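You operate a simulated robot arm through the tools that you are given. There is no shell and no other tool. Be economical: measure what you need, move in short steps, check, and stop when the job is done.

Carry out the task below with a simulated two-armed robot. There is one attempt and no reset: what you move stays moved.

JOB
Tip the jug's water over the lentils, lid the pot and carry it over with both hands.
Fine: none spilt, jug back, pot on the worktop by the spice rack. Set down upright: white jug.

It is judged by the outcome, as a careful person would: the job done as asked, and still so three seconds after it is handed in. It fails if anything else is knocked over, pushed out of place, dropped, spilled or broken. Lids that push on must go on centred and level and be pressed home; caps that screw on are set level and turned clockwise until they are tight.

ROBOT AND FRAMES
Two 7-joint arms with two-finger parallel grippers on one trunk, on a base that drives. Base frame: it is fixed to the floor where the robot stands at the start and does not move with it; the origin is under the middle of the robot, x ahead of it, y to its left, z up. Units: cm, rad, N and s.
The left shoulder is at the start at [6, 14.3, 92.6], the right one opposite. With the tool pointing down near the work surface each hand reaches from about 26 to 70 cm from the robot's upright axis, wherever it stands, measured 20 degrees to its own side. Places, roughly: orange lid (18x18x6 cm) [80, 30, 90]; white jug (12x8x11 cm) [70, 0, 100]; worktop by the spice rack [-40, -120, 90]. Payload 1.57 kg a hand.
The tool frame of a hand sits at the grasp point between the pads (the TCP): z along the fingers, y along the line on which they close. The tips reach 3 cm beyond it. Largest opening 11 cm; finger width 2.4, thickness 1.2; the body of the gripper, 4.8 by 11.2 cm, starts 7.8 cm behind the TCP.
Orientation is that of the tool frame in the base frame, as [roll, pitch, yaw] about the fixed x, y, z axes, in that order (R = Rz(yaw) Ry(pitch) Rx(roll)). With the fingers straight down and closing along the base's y, the tool's x points along the base's -x, its y along +y and its z along -z.

CONTROLS
- The arms move only by the tool drive_tool. It takes "left_deltas", "right_deltas" or both (then of equal length, played together; a hand with none holds still); each is a list of rows, each a list of 2 entries, a list of its own where there are three numbers: the shift along the tool's x, y, z in units of 20 mm (1.0 is 20 mm), then the turn, a rotation vector about the tool's x, y, z in units of 4 degrees (1.0 is 4 degrees). In form: [[[tx, ty, tz], [rx, ry, rz]], ...]. A call has 1 to 12 rows; each row shifts and turns the commanded pose from where the row before left it, along the tool's axes as they then stand. "left_hand" and "right_hand" are, for a hand that has rows, the gripper command, from -1 (shut) to 1 (fully open), values between in proportion, set as the call begins (left out, the last holds). A call with a number of a shift or a turn outside -1 to 1 is refused whole. Rows are played at 5 a second. More than 5 cm and 0.15 rad between two rows, or a gripper value outside its range, and nothing of the call is played. A pose out of reach is approached as far as the arm can. The call stops where the force on the tool passes 40 N (or 10 N more than at its start, if that is more) or the arm is blocked; 0.2 s more then pass. Each finger travels about 4.5 cm/s and halts on what it meets, pressing with about 24 N; the grip force reading is that of the motor and also rises with nothing between the fingers. The clock runs only during rows and for 0.2 s after the last one: add rows that do not move to give the fingers time. It gives the time, the measured TCP pose, the force on the tool (base axes), the opening and the grip force at its end, in the units of the frame above (readings bear some noise), with the torque about the TCP (base axes, N m) and any sound that the robot's microphone picked up.
- Cameras (640 x 400 px; columns grow to the right, rows downward): "scene" is now at [5.11, 1.71, 154.37]; the picture's right is [0.22, -0.98, 0.00], its down [-0.66, -0.15, -0.73] and it looks along [0.71, 0.16, -0.68] (base axes); focal length 290 px, centre (320, 200). "left" rides on the left gripper at [7, -1.6, -14.1] in its tool frame; the picture's right is [0.23, 0.97, 0.00], its down [-0.86, 0.20, -0.48] and it looks along [-0.47, 0.11, 0.88] (tool axes); focal length 222 px, centre (320, 200). "right" rides on the right gripper at [7, 1.6, -14.1] in its tool frame; the picture's right is [-0.23, 0.97, 0.00], its down [-0.85, -0.20, -0.48] and it looks along [-0.47, -0.11, 0.88] (tool axes); focal length 222 px, centre (320, 200). There is no depth. A picture from a camera that has moved, and an enlarged one, comes with that camera's place and axes in the base frame and with its lens.
- camera(camera): a new picture of that camera. The clock stands still meanwhile.
- move_column(by): slides the trunk up (or, below 0, down) by that many cm; the arms and the scene camera ride with it, the base frame stays. It gives what a move gives, with no picture.
- drive_base(legs): drives the robot by 1 to 6 legs, each [ahead, left, turn to the left] in cm, cm and rad, along the robot's own axes; the way and the turn of a leg run together, so that a leg with both is an arc; at most 150 cm and 3.142 rad a leg. The arms and the cameras ride along, it lands a little off, and it stops where it bumps. It gives what a move gives.
- pan_tilt(pan, tilt): turns the head with the scene camera to pan (to the left, within 1.501 rad either way) and tilt (down, from -0.506 to 1.204), counted from straight ahead of the robot. It gives what a move gives.
- inspect(camera, box): a new picture of the part [left, top, right, bottom] of that camera's present view, enlarged. The clock stands still meanwhile.
- job_done(): hands the job in; it is judged then, once.

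Go step by step. Nothing tells you exact positions but the pictures and the camera data: compare them with the known pose of the tool, close in by small moves and look again before you grip or let go. The budget is 120 turns and 108 pictures, counting those below and the enlarged ones. Unless the task says otherwise, let go and move clear before handing in, and close with one line.

The tools are called after "Call:" by a JSON object that holds its "api" and its "payload". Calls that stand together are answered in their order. drive_tool: Moves the arms, as the interface text tells. Its arguments: {"type":"object","properties":{"left_deltas":{"type":"array","items":{"type":"array"}},"left_hand":{"type":"number"},"right_deltas":{"type":"array","items":{"type":"array"}},"right_hand":{"type":"number"}},"required":[]} The other tools are called the same way: move_column (by) slides the trunk up or down; drive_base (legs) drives the base; pan_tilt (pan, tilt) turns the head that bears the scene camera; camera (camera) takes a picture; inspect (camera, box) takes an enlarged picture of a part of a camera's view; job_done () hands the job in.

At the start:

```text
time: 0.0
left_position: [40.61, 27.78, 100.06]
left_ee_rot: [-3.141, 0.0, -3.141]
left_force: [-1.1, 0.6, -0.1]
left_ft_torque: [-0.01, 0.02, 0.0]
left_gripper_width: 11.0
left_grasp_force: 0.0
right_position: [45.76, -5.65, 100.01]
right_ee_rot: [3.141, 0.0, -3.141]
right_force: [0.2, 0.0, 0.7]
right_ft_torque: [-0.01, -0.02, 0.02]
right_gripper_width: 11.0
right_grasp_force: 0.0
trunk travel left (down, up): [-52.5, 6.5]
robot x, y, heading: [-0.05, 0.14, -0.005]
head pan, tilt: [0.223, 0.749]
```

scene: 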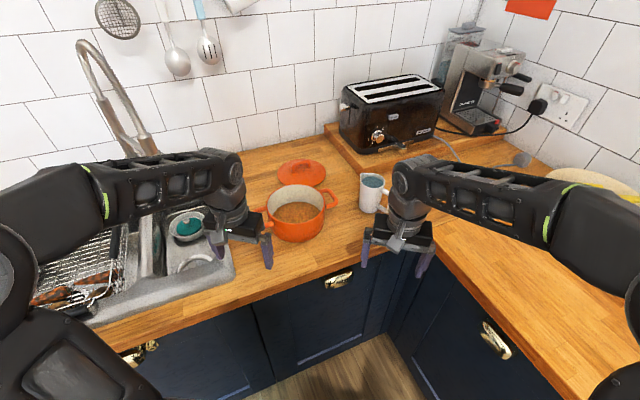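
right: 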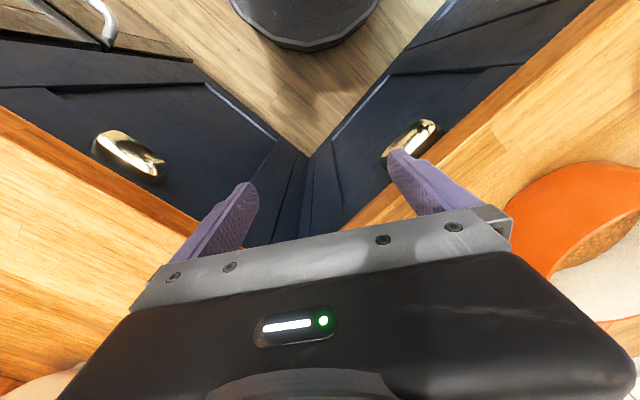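
left: 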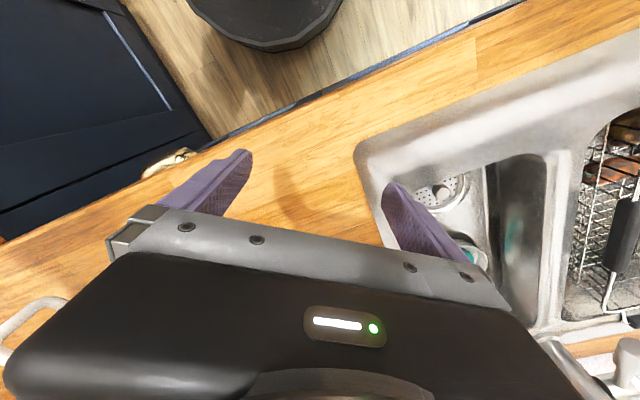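

I see the orange pot with lentils ahead, its lid behind it and the white jug of water to the right of it. First I take closer views.

Call:
{"api": "inspect", "payload": {"camera": "scene", "box": [240, 140, 440, 265]}}

Call:
{"api": "pan_tilt", "payload": {"pan": -1.4, "tilt": 0.6}}

Call:
{"api": "camera", "payload": {"camera": "scene"}}

```text
3.20 times, centred on (340, 202) of scene
camera zoom: at [5.11, 1.71, 154.37], right [0.22, -0.98, 0.0], down [-0.66, -0.15, -0.73], along [0.71, 0.16, -0.68], focal length 928 px, centre (256, 192)
```

zoom: 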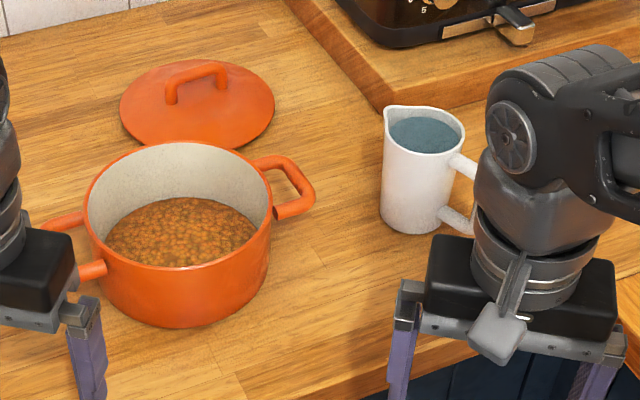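

```text
time: 1.7
left_position: [40.54, 27.87, 99.96]
left_ee_rot: [-3.142, -0.001, -3.141]
left_force: [0.0, 0.3, -0.2]
left_ft_torque: [0.06, 0.0, -0.01]
left_gripper_width: 10.99
left_grasp_force: 0.1
right_position: [45.79, -5.67, 99.92]
right_ee_rot: [3.14, -0.001, 3.141]
right_force: [0.1, 0.4, 0.3]
right_ft_torque: [-0.03, 0.0, 0.0]
right_gripper_width: 11.0
right_grasp_force: 0.2
trunk travel left (down, up): [-52.5, 6.5]
robot x, y, heading: [0.07, -0.14, -0.002]
head pan, tilt: [-1.4, 0.6]
```

```text
103 pictures are left
camera scene: at [-1.48, -8.83, 155.64], right [-0.99, -0.17, 0.0], down [-0.1, 0.56, -0.83], along [0.14, -0.81, -0.56], focal length 290 px, centre (320, 200)
```

scene: 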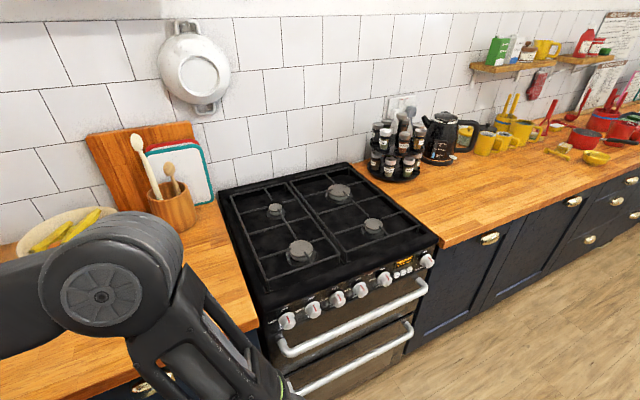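

The spice rack stands on the far side past the hob, with free worktop next to it. I draw both arms back and up a little so I can see the jug, pot and lid fully.

Call:
{"api": "drive_tool", "payload": {"left_deltas": [[[0, 0, -1], [0, 0, 0]], [[0, 0, -1], [0, 0, 0]], [[0.5, 0, -1], [0, 0, 0]], [[1, 0, -1], [0, 0, 0]], [[1, 0, 0], [0, 0, 0]]], "right_deltas": [[[0, 0, -1], [0, 0, 0]], [[0, 0, -1], [0, 0, 0]], [[1, -1, 0], [0, 0, 0]], [[1, -1, 0], [0, 0, 0]], [[1, -1, 0], [0, 0, 0]]]}}

Call:
{"api": "pan_tilt", "payload": {"pan": 0.15, "tilt": 0.75}}

Call:
{"api": "inspect", "payload": {"camera": "scene", "box": [200, 110, 440, 260]}}

Call:
{"api": "camera", "payload": {"camera": "scene"}}

```text
time: 2.9
left_position: [35.46, 27.75, 108.11]
left_ee_rot: [-3.142, 0.001, 3.142]
left_force: [0.3, -0.1, 1.0]
left_ft_torque: [-0.01, -0.01, -0.02]
left_gripper_width: 11.01
left_grasp_force: 0.0
right_position: [39.74, -11.81, 104.04]
right_ee_rot: [3.141, 0.002, 3.141]
right_force: [-0.6, 0.3, 0.0]
right_ft_torque: [0.02, -0.02, -0.01]
right_gripper_width: 11.01
right_grasp_force: 0.0
trunk travel left (down, up): [-52.5, 6.5]
robot x, y, heading: [-0.11, -0.21, 0.004]
head pan, tilt: [-1.4, 0.6]
```

```text
time: 4.5
left_position: [35.52, 27.82, 107.95]
left_ee_rot: [3.141, 0.0, -3.142]
left_force: [-0.1, 0.3, -0.4]
left_ft_torque: [0.01, 0.01, -0.01]
left_gripper_width: 11.0
left_grasp_force: 0.1
right_position: [39.93, -11.78, 104.0]
right_ee_rot: [3.141, 0.0, -3.141]
right_force: [0.1, -0.6, 0.5]
right_ft_torque: [0.0, -0.01, 0.01]
right_gripper_width: 11.01
right_grasp_force: 0.0
trunk travel left (down, up): [-52.5, 6.5]
robot x, y, heading: [0.18, -0.31, -0.006]
head pan, tilt: [0.15, 0.75]
```

```text
2.67 times, centred on (320, 185) of scene
camera zoom: at [5.2, 1.11, 154.35], right [0.15, -0.99, 0.0], down [-0.67, -0.1, -0.73], along [0.72, 0.11, -0.68], focal length 773 px, centre (320, 240)
```

zoom: 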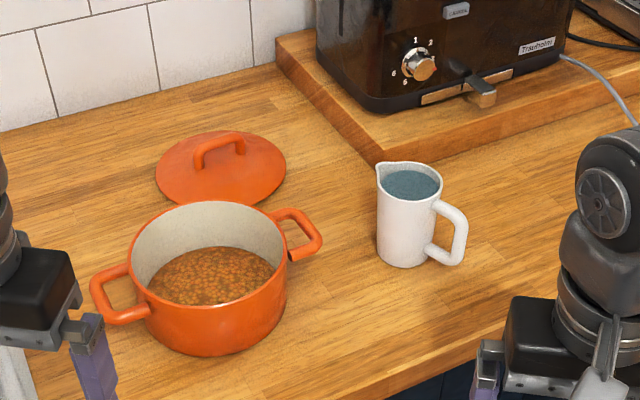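

```text
101 pictures are left
camera scene: at [5.2, 1.11, 154.35], right [0.15, -0.99, 0.0], down [-0.67, -0.1, -0.73], along [0.72, 0.11, -0.68], focal length 290 px, centre (320, 200)
```

scene: 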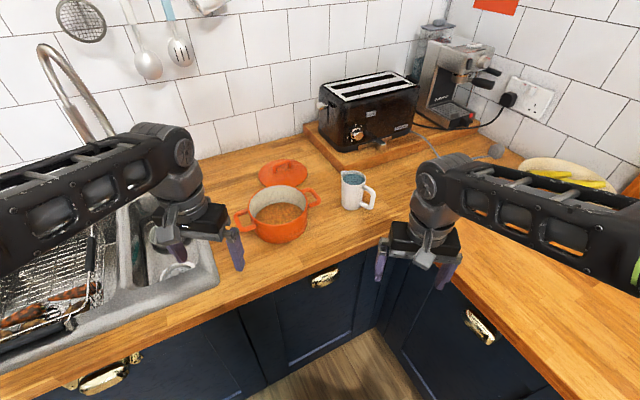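

The handle of the jug points to the robot's right and slightly toward it, with the spout roughly toward the pot. I now touch the empty worktop with the right fingertips to get its exact height.

Call:
{"api": "drive_tool", "payload": {"right_deltas": [[[-1, -0.5, 0], [0, 0, 0]], [[-1, -0.5, 0], [0, 0, 0]], [[-1, -0.5, 0], [0, 0, 0]], [[-1, -0.5, 0], [0, 0, 0]], [[-1, -0.5, 0], [0, 0, 0]], [[-1, -0.5, 0], [0, 0, 0]], [[-1, -0.5, 0], [0, 0, 0]], [[-1, -0.5, 0], [0, 0, 0]], [[-1, -0.5, 0], [0, 0, 0]], [[0, 0, 1], [0, 0, 0]], [[0, 0, 1], [0, 0, 0]], [[0, 0, 1], [0, 0, 0]]]}}

Call:
{"api": "camera", "payload": {"camera": "scene"}}

Call:
{"api": "camera", "payload": {"camera": "right"}}

```text
time: 7.1
left_position: [35.71, 27.81, 108.07]
left_ee_rot: [-3.141, 0.001, 3.141]
left_force: [0.6, 0.8, 0.5]
left_ft_torque: [-0.02, -0.01, 0.0]
left_gripper_width: 11.0
left_grasp_force: 0.1
right_position: [57.83, -20.56, 97.93]
right_ee_rot: [-3.141, 0.001, 3.141]
right_force: [0.3, 0.9, 0.1]
right_ft_torque: [-0.02, -0.01, 0.02]
right_gripper_width: 11.01
right_grasp_force: 0.0
trunk travel left (down, up): [-52.5, 6.5]
robot x, y, heading: [0.11, 0.0, -0.004]
head pan, tilt: [0.15, 0.75]
```

```text
100 pictures are left
camera scene: at [5.22, 1.11, 154.35], right [0.15, -0.99, 0.0], down [-0.67, -0.1, -0.73], along [0.72, 0.11, -0.68], focal length 290 px, centre (320, 200)
```

scene: 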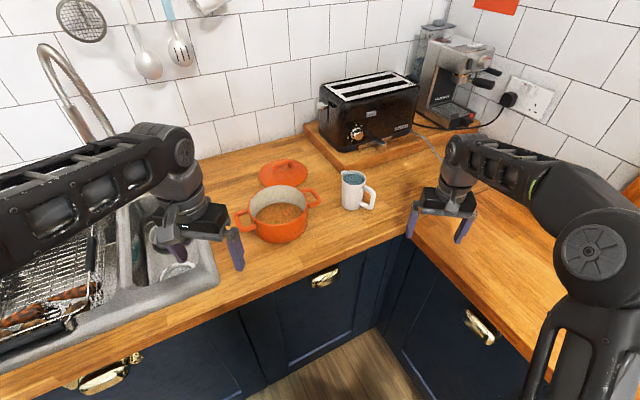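

```text
99 pictures are left
camera right: at [50.98, -18.88, 112.06], right [0.23, 0.97, 0.0], down [0.85, -0.2, 0.48], along [0.47, -0.11, -0.88], focal length 222 px, centre (320, 200)
```

right: 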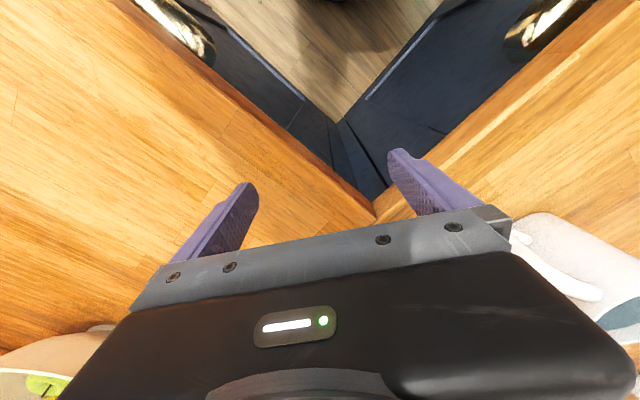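

The left finger is near the worktop's inside corner, so I shift a bit further in and lower slowly until contact.

Call:
{"api": "drive_tool", "payload": {"right_deltas": [[[-1, -1, 0], [0, 0, 0]], [[-1, -1, 0], [0, 0, 0]], [[0, 0, 1], [0, 0, 0]], [[0, 0, 0.5], [0, 0, 0]], [[0, 0, 0.25], [0, 0, 0]], [[0, 0, 0.25], [0, 0, 0]], [[0, 0, 0.25], [0, 0, 0]], [[0, 0, 0.25], [0, 0, 0]], [[0, 0, 0.25], [0, 0, 0]], [[0, 0, 0.25], [0, 0, 0]], [[0, 0, 0.25], [0, 0, 0]], [[0, 0, 0.25], [0, 0, 0]]]}}

```text
time: 8.9
left_position: [35.3, 27.81, 108.09]
left_ee_rot: [3.141, 0.001, 3.141]
left_force: [-0.5, -0.2, 0.4]
left_ft_torque: [-0.03, -0.01, -0.02]
left_gripper_width: 11.0
left_grasp_force: 0.1
right_position: [61.64, -24.53, 94.08]
right_ee_rot: [-3.139, 0.012, 3.141]
right_force: [-11.6, 0.8, 17.4]
right_ft_torque: [-0.13, 0.54, 0.0]
right_gripper_width: 11.01
right_grasp_force: 0.0
trunk travel left (down, up): [-52.5, 6.5]
robot x, y, heading: [-0.23, -0.1, 0.005]
head pan, tilt: [0.15, 0.75]
stopped in row 8 (right hand): the force on the tool passed its limit at 45 N (the readings are from after the stop); the commanded pose is now the measured one
```

Contact puts the worktop at about z = 91, so the jug axis is near [71.2, 1.2] with its top at 102, and the pot centre is near [60.5, 21.3] with its rim at about 99. I now lift the right hand and turn it to come at the jug from the handle side, near level, so it can be tipped over its spout.

Call:
{"api": "drive_tool", "payload": {"right_deltas": [[[0, 0, -1], [0, 0, 0]], [[0, 0, -1], [0, 0, -1]], [[0, 0, -1], [0, 0, -1]], [[0, 0, -1], [0, 0, -1]], [[0, 0, -1], [0, 0, -1]], [[0, 0, -1], [0, 0, -1]], [[0, 0, -1], [0, 0, -1]], [[0, 0, 0], [0, 0, -1]], [[0, 0, 0], [0, 0, -1]], [[0, 0, 0], [0, 0, -1]], [[0, 0, 0], [0, 0, -1]], [[0, 0, 0], [0, 0, -1]]]}}

Call:
{"api": "drive_tool", "payload": {"right_deltas": [[[0, 0, 0], [0, 0, -1]], [[0, 0, 0], [0, 0, -1]], [[0, 0, 0], [0, 0, -1]], [[0, 0, 0], [0, 0, -1]], [[0, 0, 0], [0, 0, -1]], [[0, 0, 0], [0, 0, -1]], [[0, 0, 0], [0, 0, -1]], [[0, 0, 0], [0, 0, -1]], [[0, 0, 0], [0, -1, 0]], [[0, 0, 0], [0, -1, 0]], [[0, 0, 0], [0, -1, 0]], [[0, 0, 0], [0, -1, 0]]]}}

Call:
{"api": "camera", "payload": {"camera": "scene"}}

```text
time: 11.5
left_position: [35.59, 27.81, 108.02]
left_ee_rot: [-3.141, 0.002, 3.14]
left_force: [0.2, -0.5, -0.9]
left_ft_torque: [-0.01, 0.0, -0.01]
left_gripper_width: 10.98
left_grasp_force: 0.1
right_position: [61.97, -24.6, 103.78]
right_ee_rot: [-3.132, 0.01, -2.512]
right_force: [-0.2, -0.2, -0.7]
right_ft_torque: [0.04, 0.02, -0.01]
right_gripper_width: 10.99
right_grasp_force: 0.1
right hand out of reach, approached as far as the arm can: row 6, 7
trunk travel left (down, up): [-52.5, 6.5]
robot x, y, heading: [0.15, -0.06, 0.001]
head pan, tilt: [0.15, 0.75]
```

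```text
time: 14.1
left_position: [35.55, 27.77, 108.04]
left_ee_rot: [3.141, 0.001, 3.141]
left_force: [0.0, 0.4, 0.4]
left_ft_torque: [-0.05, 0.03, 0.04]
left_gripper_width: 10.99
left_grasp_force: 0.1
right_position: [61.79, -24.61, 103.77]
right_ee_rot: [-3.128, 0.286, -1.953]
right_force: [0.2, -0.4, 0.3]
right_ft_torque: [-0.02, 0.04, -0.01]
right_gripper_width: 11.02
right_grasp_force: 0.1
trunk travel left (down, up): [-52.5, 6.5]
robot x, y, heading: [0.06, -0.06, -0.003]
head pan, tilt: [0.15, 0.75]
```

```text
98 pictures are left
camera scene: at [5.19, 1.07, 154.35], right [0.15, -0.99, 0.0], down [-0.67, -0.1, -0.73], along [0.72, 0.11, -0.68], focal length 290 px, centre (320, 200)
```

scene: 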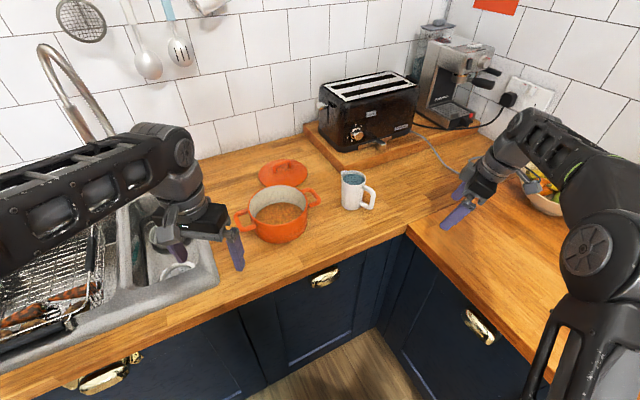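

The turn works. I keep pitching the hand forward while moving it toward a point just behind the jug's handle.

Call:
{"api": "drive_tool", "payload": {"right_deltas": [[[-0.48, 0, 0.15], [0, -1, 0]], [[-0.47, 0, 0.18], [0, -1, 0]], [[-0.45, 0, 0.22], [0, -1, 0]], [[-0.43, 0, 0.25], [0, -1, 0]], [[-0.41, 0, 0.28], [0, -1, 0]], [[-0.38, 0, 0.32], [0, -1, 0]], [[-0.35, 0, 0.35], [0, -1, 0]], [[-0.32, 0, 0.38], [0, -1, 0]], [[-0.29, 0, 0.4], [0, -1, 0]], [[-0.26, 0, 0.42], [0, -1, 0]]]}}

Call:
{"api": "camera", "payload": {"camera": "scene"}}

Call:
{"api": "camera", "payload": {"camera": "right"}}

```text
time: 16.3
left_position: [35.65, 27.74, 108.03]
left_ee_rot: [3.141, 0.0, -3.141]
left_force: [0.0, -0.4, 0.6]
left_ft_torque: [0.03, 0.0, -0.01]
left_gripper_width: 11.02
left_grasp_force: 0.0
right_position: [65.67, -15.4, 103.36]
right_ee_rot: [-3.121, 0.981, -1.936]
right_force: [-0.2, 0.2, -0.7]
right_ft_torque: [0.0, 0.0, -0.01]
right_gripper_width: 11.0
right_grasp_force: 0.1
trunk travel left (down, up): [-52.5, 6.5]
robot x, y, heading: [0.08, -0.16, -0.002]
head pan, tilt: [0.15, 0.75]
```

```text
97 pictures are left
camera scene: at [5.22, 1.08, 154.35], right [0.15, -0.99, 0.0], down [-0.67, -0.1, -0.73], along [0.72, 0.11, -0.68], focal length 290 px, centre (320, 200)
```

scene: 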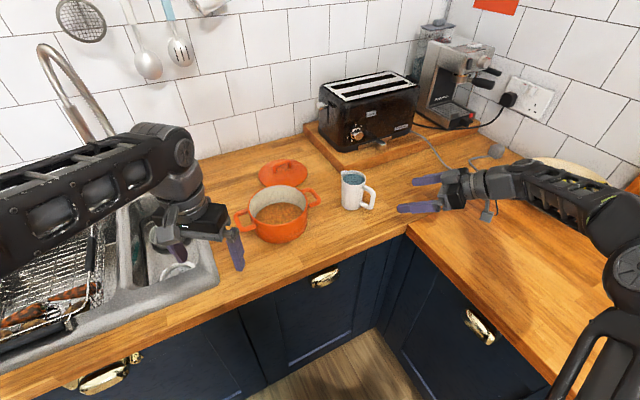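

```text
96 pictures are left
camera right: at [58.31, -29.18, 105.26], right [-0.86, 0.48, 0.18], down [0.2, 0.0, 0.98], along [0.47, 0.88, -0.1], focal length 222 px, centre (320, 200)
```

right: 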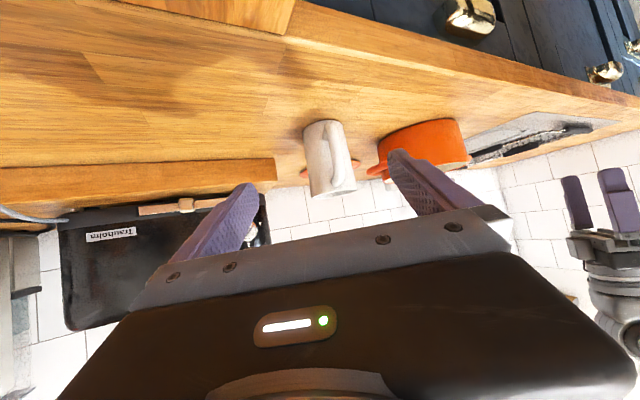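

The wrist camera shows the handle facing the hand almost squarely, with the jug about 1 cm off the hand's centre line. I level the hand a bit more, correct sideways and lower to jug mid-height before going in.

Call:
{"api": "drive_tool", "payload": {"right_deltas": [[[0, 0.2, 0], [0, -1, 0]], [[0, 0.2, 0], [0, -1, 0]], [[0, 0.2, 0], [0, -1, 0]], [[0.73, 0, 0.295], [0, 0, 0]], [[0.73, 0, 0.295], [0, 0, 0]], [[0.73, 0, 0.295], [0, 0, 0]], [[0.73, 0, 0.295], [0, 0, 0]]]}}

Call:
{"api": "inspect", "payload": {"camera": "scene", "box": [300, 140, 500, 265]}}

Call:
{"api": "camera", "payload": {"camera": "right"}}

```text
time: 17.9
left_position: [35.49, 27.76, 107.84]
left_ee_rot: [-3.141, -0.001, -3.141]
left_force: [0.1, -0.7, -0.2]
left_ft_torque: [0.0, -0.03, -0.02]
left_gripper_width: 10.98
left_grasp_force: 0.0
right_position: [64.5, -14.98, 96.9]
right_ee_rot: [-3.106, 1.192, -1.925]
right_force: [0.6, 0.5, 0.1]
right_ft_torque: [0.01, -0.01, 0.0]
right_gripper_width: 11.0
right_grasp_force: 0.1
trunk travel left (down, up): [-52.5, 6.5]
robot x, y, heading: [0.05, 0.06, 0.001]
head pan, tilt: [0.15, 0.75]
```

```text
3.20 times, centred on (400, 202) of scene
camera zoom: at [5.22, 1.08, 154.35], right [0.15, -0.99, 0.0], down [-0.67, -0.1, -0.73], along [0.72, 0.11, -0.68], focal length 928 px, centre (64, 192)
```

zoom: 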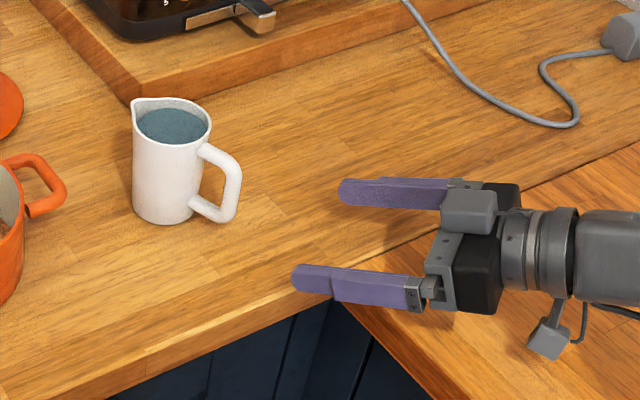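

```text
94 pictures are left
camera right: at [57.19, -28.88, 95.67], right [-0.87, 0.44, 0.2], down [0.13, -0.19, 0.97], along [0.47, 0.88, 0.11], focal length 222 px, centre (320, 200)
```

right: 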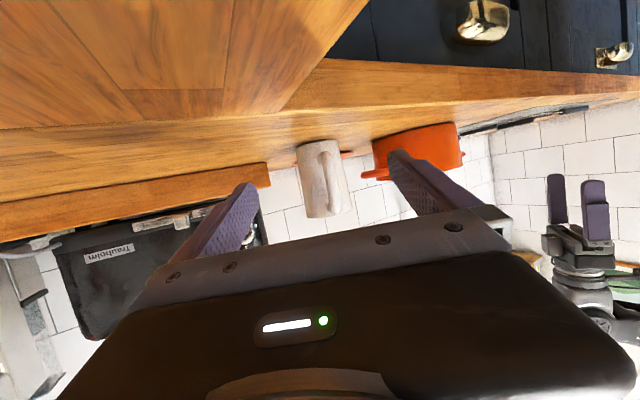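

The hand now sits level with the jug, but its line runs about 1 cm too near. I shift back sideways, advance 8 cm and check again.

Call:
{"api": "drive_tool", "payload": {"right_deltas": [[[0, -0.5, 0], [0, 0, 0]], [[-0.37, 0, 0.93], [0, 0, 0]], [[-0.37, 0, 0.93], [0, 0, 0]], [[-0.37, 0, 0.93], [0, 0, 0]], [[-0.37, 0, 0.93], [0, 0, 0]]]}}

Call:
{"api": "inspect", "payload": {"camera": "scene", "box": [300, 140, 500, 265]}}

Call:
{"api": "camera", "payload": {"camera": "right"}}

```text
time: 19.1
left_position: [35.54, 27.87, 108.03]
left_ee_rot: [3.141, 0.0, 3.141]
left_force: [0.0, 0.0, -0.8]
left_ft_torque: [0.02, -0.01, 0.0]
left_gripper_width: 11.01
left_grasp_force: 0.1
right_position: [68.62, -7.84, 96.77]
right_ee_rot: [-3.113, 1.191, -1.925]
right_force: [0.0, -0.2, -0.8]
right_ft_torque: [0.0, 0.02, 0.01]
right_gripper_width: 11.02
right_grasp_force: 0.0
trunk travel left (down, up): [-52.5, 6.5]
robot x, y, heading: [-0.0, -0.33, 0.001]
head pan, tilt: [0.15, 0.75]
```

```text
3.20 times, centred on (400, 202) of scene
camera zoom: at [5.23, 1.13, 154.35], right [0.15, -0.99, 0.0], down [-0.67, -0.1, -0.73], along [0.72, 0.11, -0.68], focal length 928 px, centre (64, 192)
```

zoom: 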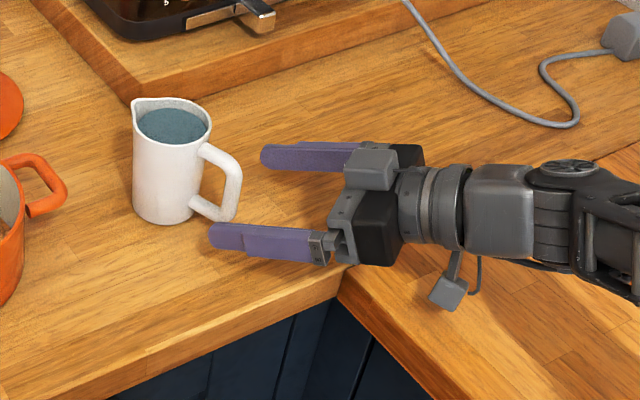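

```text
92 pictures are left
camera right: at [61.28, -21.78, 95.52], right [-0.87, 0.44, 0.2], down [0.13, -0.19, 0.97], along [0.47, 0.88, 0.11], focal length 222 px, centre (320, 200)
```

right: 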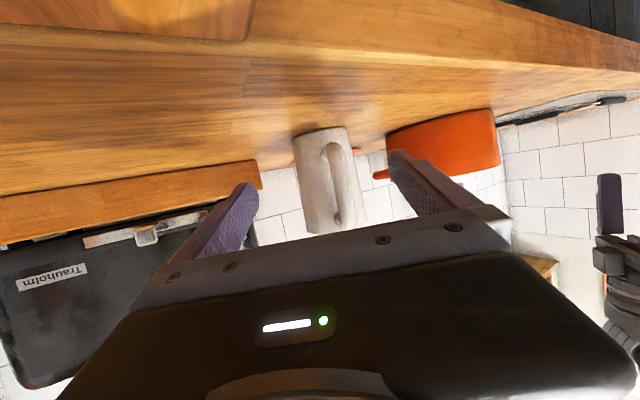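

The fingers are lined up on either side of the handle. I advance further, then check before closing.

Call:
{"api": "drive_tool", "payload": {"right_deltas": [[[-0.37, 0, 0.93], [0, 0, 0]], [[-0.37, 0, 0.93], [0, 0, 0]], [[-0.37, 0, 0.93], [0, 0, 0]], [[-0.37, 0, 0.93], [0, 0, 0]]]}}

Call:
{"api": "inspect", "payload": {"camera": "scene", "box": [300, 140, 460, 240]}}

Call:
{"api": "camera", "payload": {"camera": "right"}}

```text
time: 20.1
left_position: [35.63, 27.88, 108.01]
left_ee_rot: [-3.141, 0.001, 3.142]
left_force: [0.6, 0.3, -0.1]
left_ft_torque: [0.01, 0.02, -0.01]
left_gripper_width: 11.0
left_grasp_force: 0.1
right_position: [71.66, -0.39, 96.96]
right_ee_rot: [-3.108, 1.191, -1.925]
right_force: [-0.3, -0.7, -0.1]
right_ft_torque: [0.0, -0.01, -0.01]
right_gripper_width: 10.98
right_grasp_force: 0.0
trunk travel left (down, up): [-52.5, 6.5]
robot x, y, heading: [0.33, -0.01, -0.0]
head pan, tilt: [0.15, 0.75]
```

```text
4.00 times, centred on (380, 190) of scene
camera zoom: at [5.23, 1.14, 154.35], right [0.15, -0.99, 0.0], down [-0.67, -0.1, -0.73], along [0.72, 0.11, -0.68], focal length 1160 px, centre (80, 240)
```

zoom: 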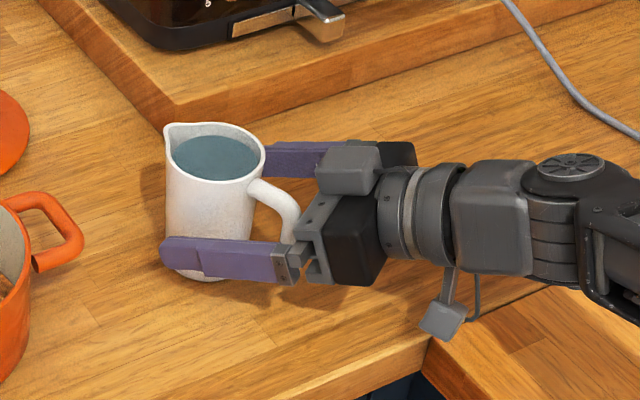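

```text
90 pictures are left
camera right: at [64.4, -14.34, 95.58], right [-0.87, 0.45, 0.2], down [0.13, -0.19, 0.97], along [0.47, 0.88, 0.11], focal length 222 px, centre (320, 200)
```

right: 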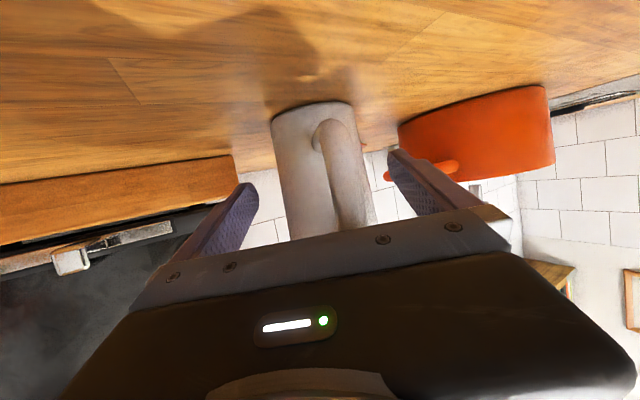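

The jug body sits between the pads at its axis, so I close the right hand.

Call:
{"api": "drive_tool", "payload": {"right_deltas": [[[0, 0, 0], [0, 0, 0]], [[0, 0, 0], [0, 0, 0]], [[0, 0, 0], [0, 0, 0]], [[0, 0, 0], [0, 0, 0]], [[0, 0, 0], [0, 0, 0]], [[0, 0, 0], [0, 0, 0]]], "right_hand": -1}}

Call:
{"api": "inspect", "payload": {"camera": "scene", "box": [300, 140, 460, 240]}}

```text
time: 21.5
left_position: [35.62, 27.82, 108.0]
left_ee_rot: [3.14, 0.001, -3.14]
left_force: [0.2, -0.1, -0.1]
left_ft_torque: [0.02, 0.01, -0.01]
left_gripper_width: 11.01
left_grasp_force: 0.0
right_position: [71.76, -0.39, 96.81]
right_ee_rot: [-3.11, 1.191, -1.925]
right_force: [-0.8, 1.9, 0.5]
right_ft_torque: [0.04, -0.01, 0.0]
right_gripper_width: 6.63
right_grasp_force: 24.3
trunk travel left (down, up): [-52.5, 6.5]
robot x, y, heading: [0.3, -0.08, 0.002]
head pan, tilt: [0.15, 0.75]
```

```text
4.00 times, centred on (380, 190) of scene
camera zoom: at [5.19, 1.12, 154.35], right [0.15, -0.99, 0.0], down [-0.67, -0.1, -0.73], along [0.72, 0.11, -0.68], focal length 1160 px, centre (80, 240)
```

zoom: 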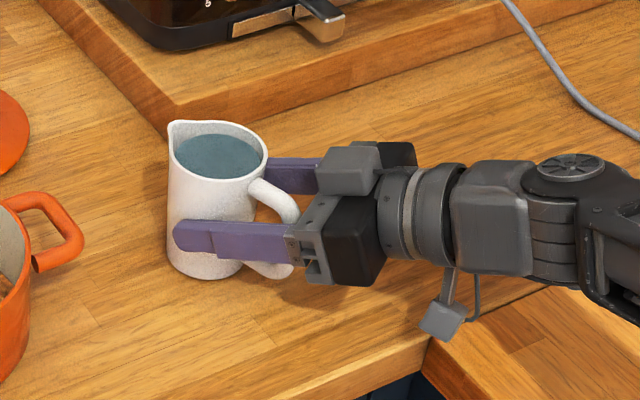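

The jug is gripped firmly, 6.6 cm across at TCP [71.8, -0.4, 96.8]. I lift it straight up with the trunk, then with the arm.

Call:
{"api": "move_column", "payload": {"by": 6.4}}

Call:
{"api": "drive_tool", "payload": {"right_deltas": [[[-0.23, 0, -0.1], [0, 0, 0]], [[-0.46, 0, -0.19], [0, 0, 0]], [[-0.46, 0, -0.19], [0, 0, 0]], [[-0.46, 0, -0.19], [0, 0, 0]], [[-0.46, 0, -0.19], [0, 0, 0]], [[-0.46, 0, -0.19], [0, 0, 0]], [[-0.23, 0, -0.1], [0, 0, 0]]]}}

Call:
{"api": "camera", "payload": {"camera": "scene"}}

```text
time: 22.5
left_position: [35.57, 27.79, 114.43]
left_ee_rot: [-3.142, 0.0, 3.141]
left_force: [0.1, -0.2, -0.2]
left_ft_torque: [0.01, 0.02, 0.02]
left_gripper_width: 11.0
left_grasp_force: 0.0
right_position: [71.68, -0.42, 103.04]
right_ee_rot: [-3.11, 1.191, -1.928]
right_force: [0.6, 0.5, -2.3]
right_ft_torque: [0.01, -0.02, 0.0]
right_gripper_width: 6.64
right_grasp_force: 23.8
trunk travel left (down, up): [-58.9, 0.1]
robot x, y, heading: [0.06, -0.16, -0.002]
head pan, tilt: [0.15, 0.75]
```

```text
time: 24.1
left_position: [35.64, 27.84, 114.35]
left_ee_rot: [3.141, -0.001, 3.142]
left_force: [0.5, -0.7, -0.3]
left_ft_torque: [0.01, -0.02, -0.02]
left_gripper_width: 11.0
left_grasp_force: 0.1
right_position: [71.56, -0.37, 109.34]
right_ee_rot: [-3.109, 1.191, -1.925]
right_force: [-0.9, -0.6, -2.6]
right_ft_torque: [-0.01, 0.02, -0.02]
right_gripper_width: 6.63
right_grasp_force: 23.7
trunk travel left (down, up): [-58.9, 0.1]
robot x, y, heading: [0.01, -0.18, 0.0]
head pan, tilt: [0.15, 0.75]
```

```text
88 pictures are left
camera scene: at [5.24, 1.1, 160.75], right [0.15, -0.99, 0.0], down [-0.67, -0.1, -0.73], along [0.72, 0.11, -0.68], focal length 290 px, centre (320, 200)
```

scene: 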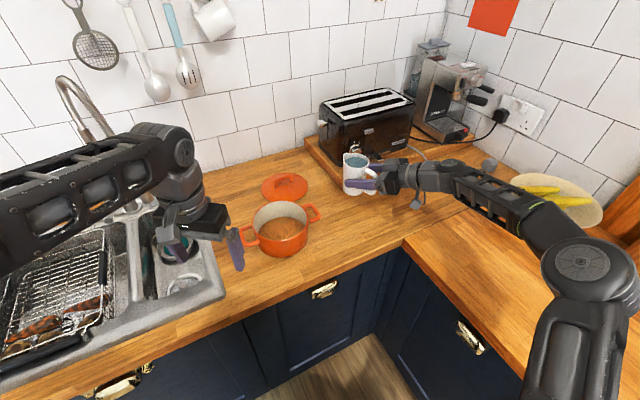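

The jug hangs level with ample clearance. I draw it in toward the robot, then bring the base left and ahead so that the right arm can tip it over the pot comfortably.

Call:
{"api": "drive_tool", "payload": {"right_deltas": [[[0.06, 0.47, -0.16], [0, 0, 0]], [[0.12, 0.9, -0.3], [0, 0, 0]], [[0.12, 0.9, -0.3], [0, 0, 0]], [[0.12, 0.9, -0.3], [0, 0, 0]], [[0.12, 0.9, -0.3], [0, 0, 0]], [[0.12, 0.9, -0.3], [0, 0, 0]], [[0.12, 0.9, -0.3], [0, 0, 0]], [[0.12, 0.9, -0.3], [0, 0, 0]], [[0.12, 0.9, -0.3], [0, 0, 0]], [[0.06, 0.47, -0.16], [0, 0, 0]]]}}

Call:
{"api": "drive_base", "payload": {"legs": [[0, 15, 0], [7, 0, 0]]}}

Call:
{"api": "camera", "payload": {"camera": "scene"}}

```text
time: 26.3
left_position: [35.57, 27.87, 114.3]
left_ee_rot: [3.14, -0.001, -3.141]
left_force: [-0.5, -0.3, -0.6]
left_ft_torque: [-0.01, 0.0, -0.03]
left_gripper_width: 10.99
left_grasp_force: 0.0
right_position: [54.31, 0.2, 109.13]
right_ee_rot: [-3.109, 1.19, -1.925]
right_force: [0.1, 0.0, -2.2]
right_ft_torque: [0.01, 0.0, 0.01]
right_gripper_width: 6.61
right_grasp_force: 24.1
trunk travel left (down, up): [-58.9, 0.1]
robot x, y, heading: [-0.15, 0.54, 0.001]
head pan, tilt: [0.15, 0.75]
```

```text
time: 28.3
left_position: [42.75, 42.39, 114.36]
left_ee_rot: [3.141, -0.003, 3.137]
left_force: [-0.2, 0.3, -0.1]
left_ft_torque: [0.0, 0.06, -0.04]
left_gripper_width: 11.01
left_grasp_force: 0.1
right_position: [61.28, 14.71, 109.01]
right_ee_rot: [-3.113, 1.19, -1.931]
right_force: [1.3, -0.9, -3.2]
right_ft_torque: [0.0, 0.02, -0.02]
right_gripper_width: 6.58
right_grasp_force: 23.6
trunk travel left (down, up): [-58.9, 0.1]
robot x, y, heading: [6.92, 14.57, -0.004]
head pan, tilt: [0.15, 0.75]
```

```text
87 pictures are left
camera scene: at [12.32, 15.77, 160.74], right [0.15, -0.99, 0.0], down [-0.68, -0.1, -0.73], along [0.72, 0.11, -0.68], focal length 290 px, centre (320, 200)
```

scene: 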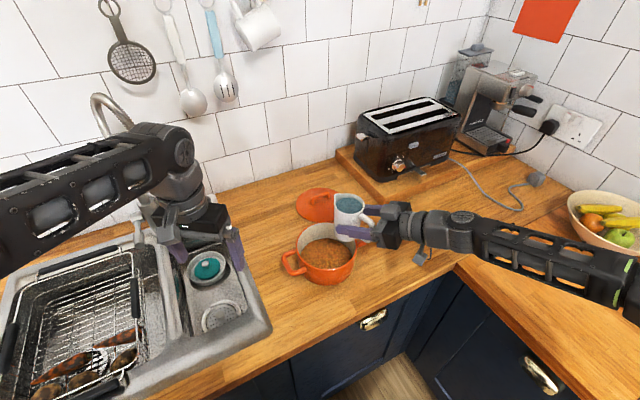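

The jug is near the pot. I take an enlarged view to place the spout precisely.

Call:
{"api": "inspect", "payload": {"camera": "scene", "box": [260, 170, 420, 290]}}

```text
3.33 times, centred on (340, 230) of scene
camera zoom: at [12.32, 15.77, 160.74], right [0.15, -0.99, 0.0], down [-0.68, -0.1, -0.73], along [0.72, 0.11, -0.68], focal length 966 px, centre (253, 100)
```

zoom: 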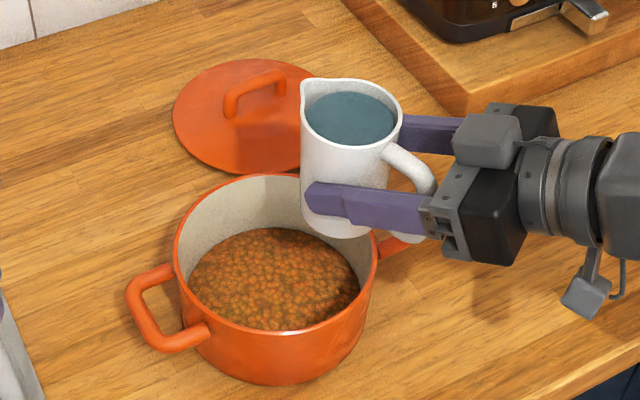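

The pot's centre checks out at [60, 21.3]. I place the spout above the middle of the pot and tilt a first 20 degrees.

Call:
{"api": "drive_tool", "payload": {"right_deltas": [[[0.05, 0.88, -0.13], [0, 0, 0]], [[0.05, 0.88, -0.13], [0, 0, 0]], [[0, 0, 0], [0, 0, 0]], [[0, 0, 0], [0, 0.5, 0]], [[0, 0, 0], [0, 0.5, 0]], [[0, 0, 0], [0, 0.5, 0]], [[0, 0, 0], [0, 0.5, 0]], [[0, 0, 0], [0, 0.5, 0]], [[0, 0, 0], [0, 0.5, 0]], [[0, 0, 0], [0, 0.5, 0]], [[0, 0, 0], [0, 0.5, 0]], [[0, 0, 0], [0, 0.5, 0]]]}}

Call:
{"api": "inspect", "payload": {"camera": "scene", "box": [260, 170, 420, 290]}}

```text
time: 30.9
left_position: [42.69, 42.49, 114.37]
left_ee_rot: [3.142, -0.001, 3.138]
left_force: [0.0, 0.4, 0.3]
left_ft_torque: [0.0, -0.01, -0.01]
left_gripper_width: 11.01
left_grasp_force: 0.0
right_position: [57.72, 15.54, 108.87]
right_ee_rot: [-3.122, 0.874, -1.943]
right_force: [0.0, -0.3, -2.6]
right_ft_torque: [-0.01, 0.0, -0.04]
right_gripper_width: 6.6
right_grasp_force: 24.1
trunk travel left (down, up): [-58.9, 0.1]
robot x, y, heading: [6.71, 14.71, -0.003]
head pan, tilt: [0.15, 0.75]
```

```text
3.33 times, centred on (340, 230) of scene
camera zoom: at [12.1, 15.8, 160.75], right [0.15, -0.99, 0.0], down [-0.67, -0.1, -0.73], along [0.72, 0.11, -0.68], focal length 966 px, centre (253, 100)
```

zoom: 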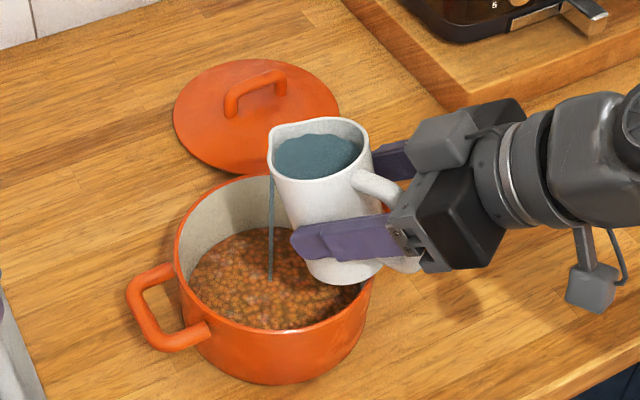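

The stream already falls in the middle of the pot. I keep tilting slowly.

Call:
{"api": "drive_tool", "payload": {"right_deltas": [[[0, 0, 0], [0, 0.4, 0]], [[0, 0, 0], [0, 0.4, 0]], [[0, 0, 0], [0, 0.4, 0]], [[0, 0, 0], [0, 0.4, 0]], [[0, 0, 0], [0, 0.4, 0]], [[0, 0, 0], [0, 0.4, 0]], [[0, 0, 0], [0, 0.4, 0]], [[0, 0, 0], [0, 0.4, 0]], [[0, 0, 0], [0, 0.4, 0]], [[0, 0, 0], [0, 0.4, 0]], [[0, 0, 0], [0, 0.4, 0]], [[0, 0, 0], [0, 0.4, 0]]]}}

Call:
{"api": "inspect", "payload": {"camera": "scene", "box": [260, 170, 420, 290]}}

```text
time: 33.5
left_position: [42.56, 42.43, 114.33]
left_ee_rot: [3.141, 0.0, 3.138]
left_force: [-0.5, -0.4, 0.1]
left_ft_torque: [-0.01, 0.0, -0.02]
left_gripper_width: 10.99
left_grasp_force: 0.0
right_position: [57.68, 15.51, 108.83]
right_ee_rot: [-3.128, 0.541, -1.952]
right_force: [0.0, -0.2, -3.1]
right_ft_torque: [-0.01, -0.03, 0.02]
right_gripper_width: 6.59
right_grasp_force: 23.5
trunk travel left (down, up): [-58.9, 0.1]
robot x, y, heading: [7.03, 14.42, -0.004]
head pan, tilt: [0.15, 0.75]
```

```text
3.33 times, centred on (340, 230) of scene
camera zoom: at [12.11, 15.79, 160.75], right [0.15, -0.99, 0.0], down [-0.67, -0.1, -0.73], along [0.72, 0.11, -0.68], focal length 966 px, centre (253, 100)
```

zoom: 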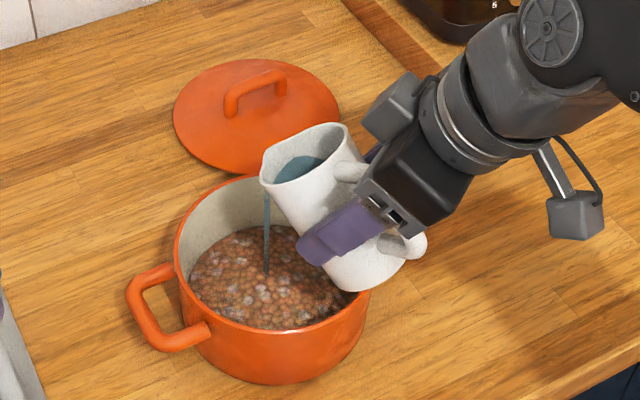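

The water lands well inside the pot, so I carry on tilting.

Call:
{"api": "drive_tool", "payload": {"right_deltas": [[[0, 0, 0], [0, 0.5, 0]], [[0, 0, 0], [0, 0.5, 0]], [[0, 0, 0], [0, 0.5, 0]], [[0, 0, 0], [0, 0.5, 0]], [[0, 0, 0], [0, 0.5, 0]], [[0, 0, 0], [0, 0.5, 0]], [[0, 0, 0], [0, 0.5, 0]], [[0, 0, 0], [0, 0.5, 0]], [[0, 0, 0], [0, 0.5, 0]], [[0, 0, 0], [0, 0.5, 0]], [[0, 0, 0], [0, 0.5, 0]], [[0, 0, 0], [0, 0.5, 0]]]}}

Call:
{"api": "inspect", "payload": {"camera": "scene", "box": [260, 170, 420, 290]}}

```text
time: 36.1
left_position: [42.51, 42.48, 114.24]
left_ee_rot: [-3.141, 0.001, 3.137]
left_force: [-0.1, 0.2, 0.2]
left_ft_torque: [0.0, 0.02, 0.03]
left_gripper_width: 10.99
left_grasp_force: 0.0
right_position: [57.67, 15.51, 109.13]
right_ee_rot: [-3.13, 0.123, -1.957]
right_force: [-0.8, 0.1, -2.0]
right_ft_torque: [0.02, -0.04, 0.01]
right_gripper_width: 6.56
right_grasp_force: 23.6
trunk travel left (down, up): [-58.9, 0.1]
robot x, y, heading: [7.0, 14.5, -0.004]
head pan, tilt: [0.15, 0.75]
```

```text
3.33 times, centred on (340, 230) of scene
camera zoom: at [12.11, 15.8, 160.75], right [0.15, -0.99, 0.0], down [-0.67, -0.1, -0.73], along [0.72, 0.11, -0.68], focal length 966 px, centre (253, 100)
```

zoom: 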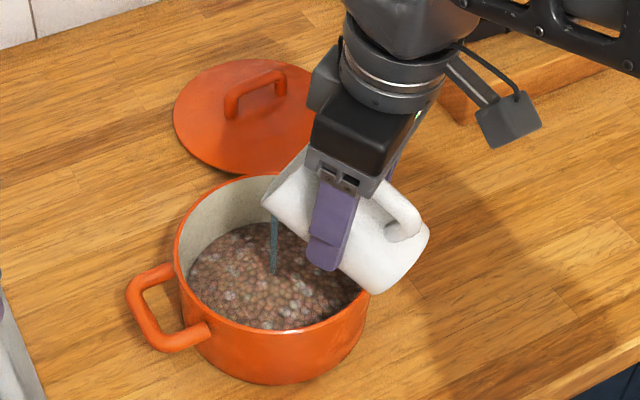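

Continuing the tilt; the spout stays over the pot.

Call:
{"api": "drive_tool", "payload": {"right_deltas": [[[0, 0, 0], [0, 0.6, 0]], [[0, 0, 0], [0, 0.6, 0]], [[0, 0, 0], [0, 0.6, 0]], [[0, 0, 0], [0, 0.6, 0]], [[0, 0, 0], [0, 0.6, 0]], [[0, 0, 0], [0, 0.6, 0]], [[0, 0, 0], [0, 0.6, 0]], [[0, 0, 0], [0, 0.6, 0]], [[0, 0, 0], [0, 0.6, 0]], [[0, 0, 0], [0, 0.6, 0]], [[0, 0, 0], [0, 0, 0]], [[0, 0, 0], [0, 0, 0]]]}}

Call:
{"api": "inspect", "payload": {"camera": "scene", "box": [260, 170, 420, 290]}}

```text
time: 38.7
left_position: [42.61, 42.38, 114.36]
left_ee_rot: [-3.141, 0.0, 3.139]
left_force: [-0.1, -1.0, 0.8]
left_ft_torque: [0.0, -0.01, -0.03]
left_gripper_width: 10.99
left_grasp_force: 0.1
right_position: [57.77, 15.57, 109.06]
right_ee_rot: [-3.129, -0.129, -1.96]
right_force: [0.0, -1.0, -1.8]
right_ft_torque: [0.02, -0.01, -0.03]
right_gripper_width: 6.57
right_grasp_force: 23.8
right hand out of reach, approached as far as the arm can: row 8, 10
trunk travel left (down, up): [-58.9, 0.1]
robot x, y, heading: [6.77, 14.77, -0.003]
head pan, tilt: [0.15, 0.75]
```

```text
3.33 times, centred on (340, 230) of scene
camera zoom: at [12.1, 15.79, 160.75], right [0.15, -0.99, 0.0], down [-0.67, -0.1, -0.73], along [0.72, 0.11, -0.68], focal length 966 px, centre (253, 100)
```

zoom: 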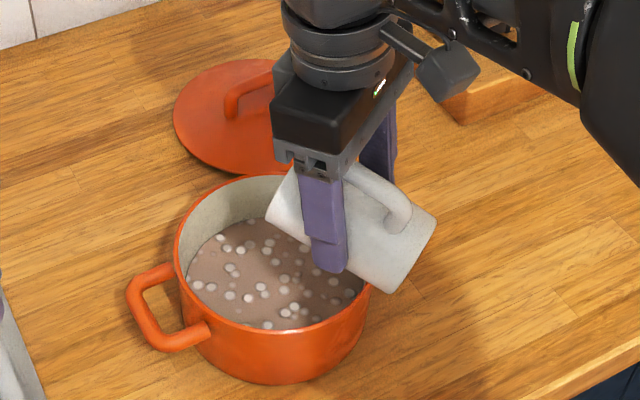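

The jug is tipped about 75 degrees and the wrist has met its limit, with some water surely left in it. I swing the pour direction round above the pot, keeping the spout over its middle, so the hand leans toward the robot and can tip further.

Call:
{"api": "drive_tool", "payload": {"right_deltas": [[[-0.11, -0.185, -0.015], [0.13, 0, -0.99]], [[-0.1, -0.19, -0.013], [0.13, 0, -0.99]], [[-0.09, -0.195, -0.01], [0.13, 0, -0.99]], [[-0.077, -0.2, -0.01], [0.13, 0, -0.99]], [[-0.063, -0.205, -0.008], [0.13, 0, -0.99]], [[-0.048, -0.21, -0.006], [0.13, 0, -0.99]], [[-0.034, -0.212, -0.004], [0.13, 0, -0.99]], [[-0.02, -0.213, 0], [0.13, 0, -0.99]]]}}

Call:
{"api": "camera", "payload": {"camera": "scene"}}

```text
time: 40.5
left_position: [42.57, 42.32, 114.43]
left_ee_rot: [3.141, 0.001, 3.138]
left_force: [-0.6, 0.0, -0.1]
left_ft_torque: [0.01, -0.01, 0.03]
left_gripper_width: 11.02
left_grasp_force: 0.1
right_position: [61.02, 16.22, 109.1]
right_ee_rot: [-3.129, -0.136, -1.401]
right_force: [0.2, -0.3, -2.9]
right_ft_torque: [-0.01, -0.02, 0.04]
right_gripper_width: 6.55
right_grasp_force: 23.9
trunk travel left (down, up): [-58.9, 0.1]
robot x, y, heading: [6.84, 14.75, 0.0]
head pan, tilt: [0.15, 0.75]
```

```text
81 pictures are left
camera scene: at [12.11, 15.78, 160.75], right [0.15, -0.99, 0.0], down [-0.67, -0.1, -0.73], along [0.72, 0.11, -0.68], focal length 290 px, centre (320, 200)
```

scene: 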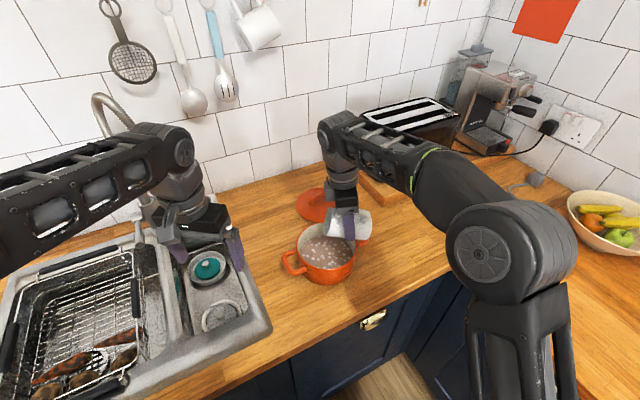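

The swing went without trouble. I turn a little more and then resume tipping.

Call:
{"api": "drive_tool", "payload": {"right_deltas": [[[0, -0.21, 0], [0.13, 0, -0.99]], [[0.01, -0.21, 0], [0.13, 0, -0.99]], [[0.026, -0.21, 0], [0.13, 0, -0.99]], [[0.04, -0.21, 0], [0.13, 0, -0.99]], [[0.055, -0.2, 0.01], [0.13, 0, -0.99]], [[0, 0, 0], [0, 0.5, 0]], [[0, 0, 0], [0, 0.5, 0]], [[0, 0, 0], [0, 0.5, 0]], [[0, 0, 0], [0, 0.5, 0]], [[0, 0, 0], [0, 0.5, 0]]]}}

Call:
{"api": "inspect", "payload": {"camera": "scene", "box": [260, 170, 420, 290]}}

```text
time: 42.7
left_position: [42.48, 42.35, 114.32]
left_ee_rot: [-3.141, -0.001, 3.14]
left_force: [0.5, -0.8, 0.3]
left_ft_torque: [0.0, 0.02, -0.03]
left_gripper_width: 11.0
left_grasp_force: 0.2
right_position: [63.08, 16.62, 109.13]
right_ee_rot: [-3.131, -0.314, -1.054]
right_force: [-0.5, 0.4, -2.5]
right_ft_torque: [0.02, -0.02, -0.01]
right_gripper_width: 6.38
right_grasp_force: 23.9
trunk travel left (down, up): [-58.9, 0.1]
robot x, y, heading: [6.98, 14.59, -0.003]
head pan, tilt: [0.15, 0.75]
```

```text
3.33 times, centred on (340, 230) of scene
camera zoom: at [12.1, 15.81, 160.75], right [0.15, -0.99, 0.0], down [-0.67, -0.1, -0.73], along [0.72, 0.11, -0.68], focal length 966 px, centre (253, 100)
```

zoom: 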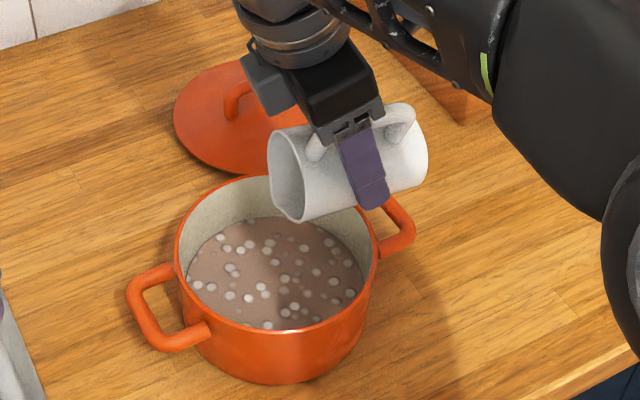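

The jug is now near horizontal and looks almost empty. I tip it about 18 degrees further and let it drain.

Call:
{"api": "drive_tool", "payload": {"right_deltas": [[[0, 0, 0], [0, 0.5, 0]], [[0, 0, 0], [0, 0.5, 0]], [[0, 0, 0], [0, 0.5, 0]], [[0, 0, 0], [0, 0.5, 0]], [[0, 0, 0], [0, 0.5, 0]], [[0, 0, 0], [0, 0.5, 0]], [[0, 0, 0], [0, 0.5, 0]], [[0, 0, 0], [0, 0.5, 0]], [[0, 0, 0], [0, 0.5, 0]], [[0, 0, 0], [0, 0, 0]], [[0, 0, 0], [0, 0, 0]], [[0, 0, 0], [0, 0, 0]]]}}

Call:
{"api": "inspect", "payload": {"camera": "scene", "box": [260, 170, 420, 290]}}

```text
time: 45.3
left_position: [42.51, 42.49, 114.34]
left_ee_rot: [3.141, -0.002, 3.139]
left_force: [-0.7, -0.3, -1.2]
left_ft_torque: [-0.01, 0.05, 0.03]
left_gripper_width: 10.98
left_grasp_force: 0.0
right_position: [63.21, 16.44, 109.04]
right_ee_rot: [-3.128, -0.628, -1.061]
right_force: [-0.4, -0.2, -2.4]
right_ft_torque: [0.03, 0.02, -0.02]
right_gripper_width: 6.4
right_grasp_force: 24.1
trunk travel left (down, up): [-58.9, 0.1]
robot x, y, heading: [6.82, 14.83, -0.006]
head pan, tilt: [0.15, 0.75]
```

```text
3.33 times, centred on (340, 230) of scene
camera zoom: at [12.11, 15.78, 160.75], right [0.15, -0.99, 0.0], down [-0.67, -0.1, -0.73], along [0.72, 0.11, -0.68], focal length 966 px, centre (253, 100)
```

zoom: 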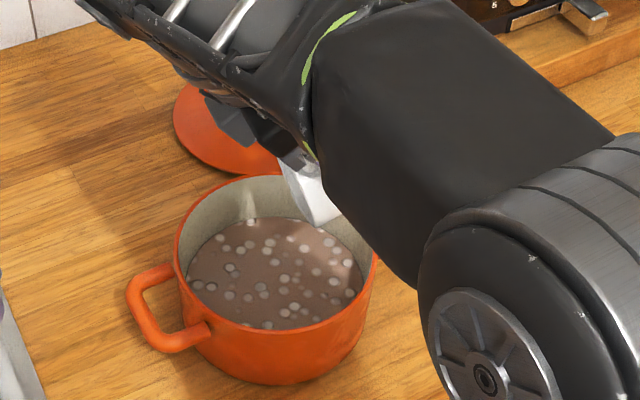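

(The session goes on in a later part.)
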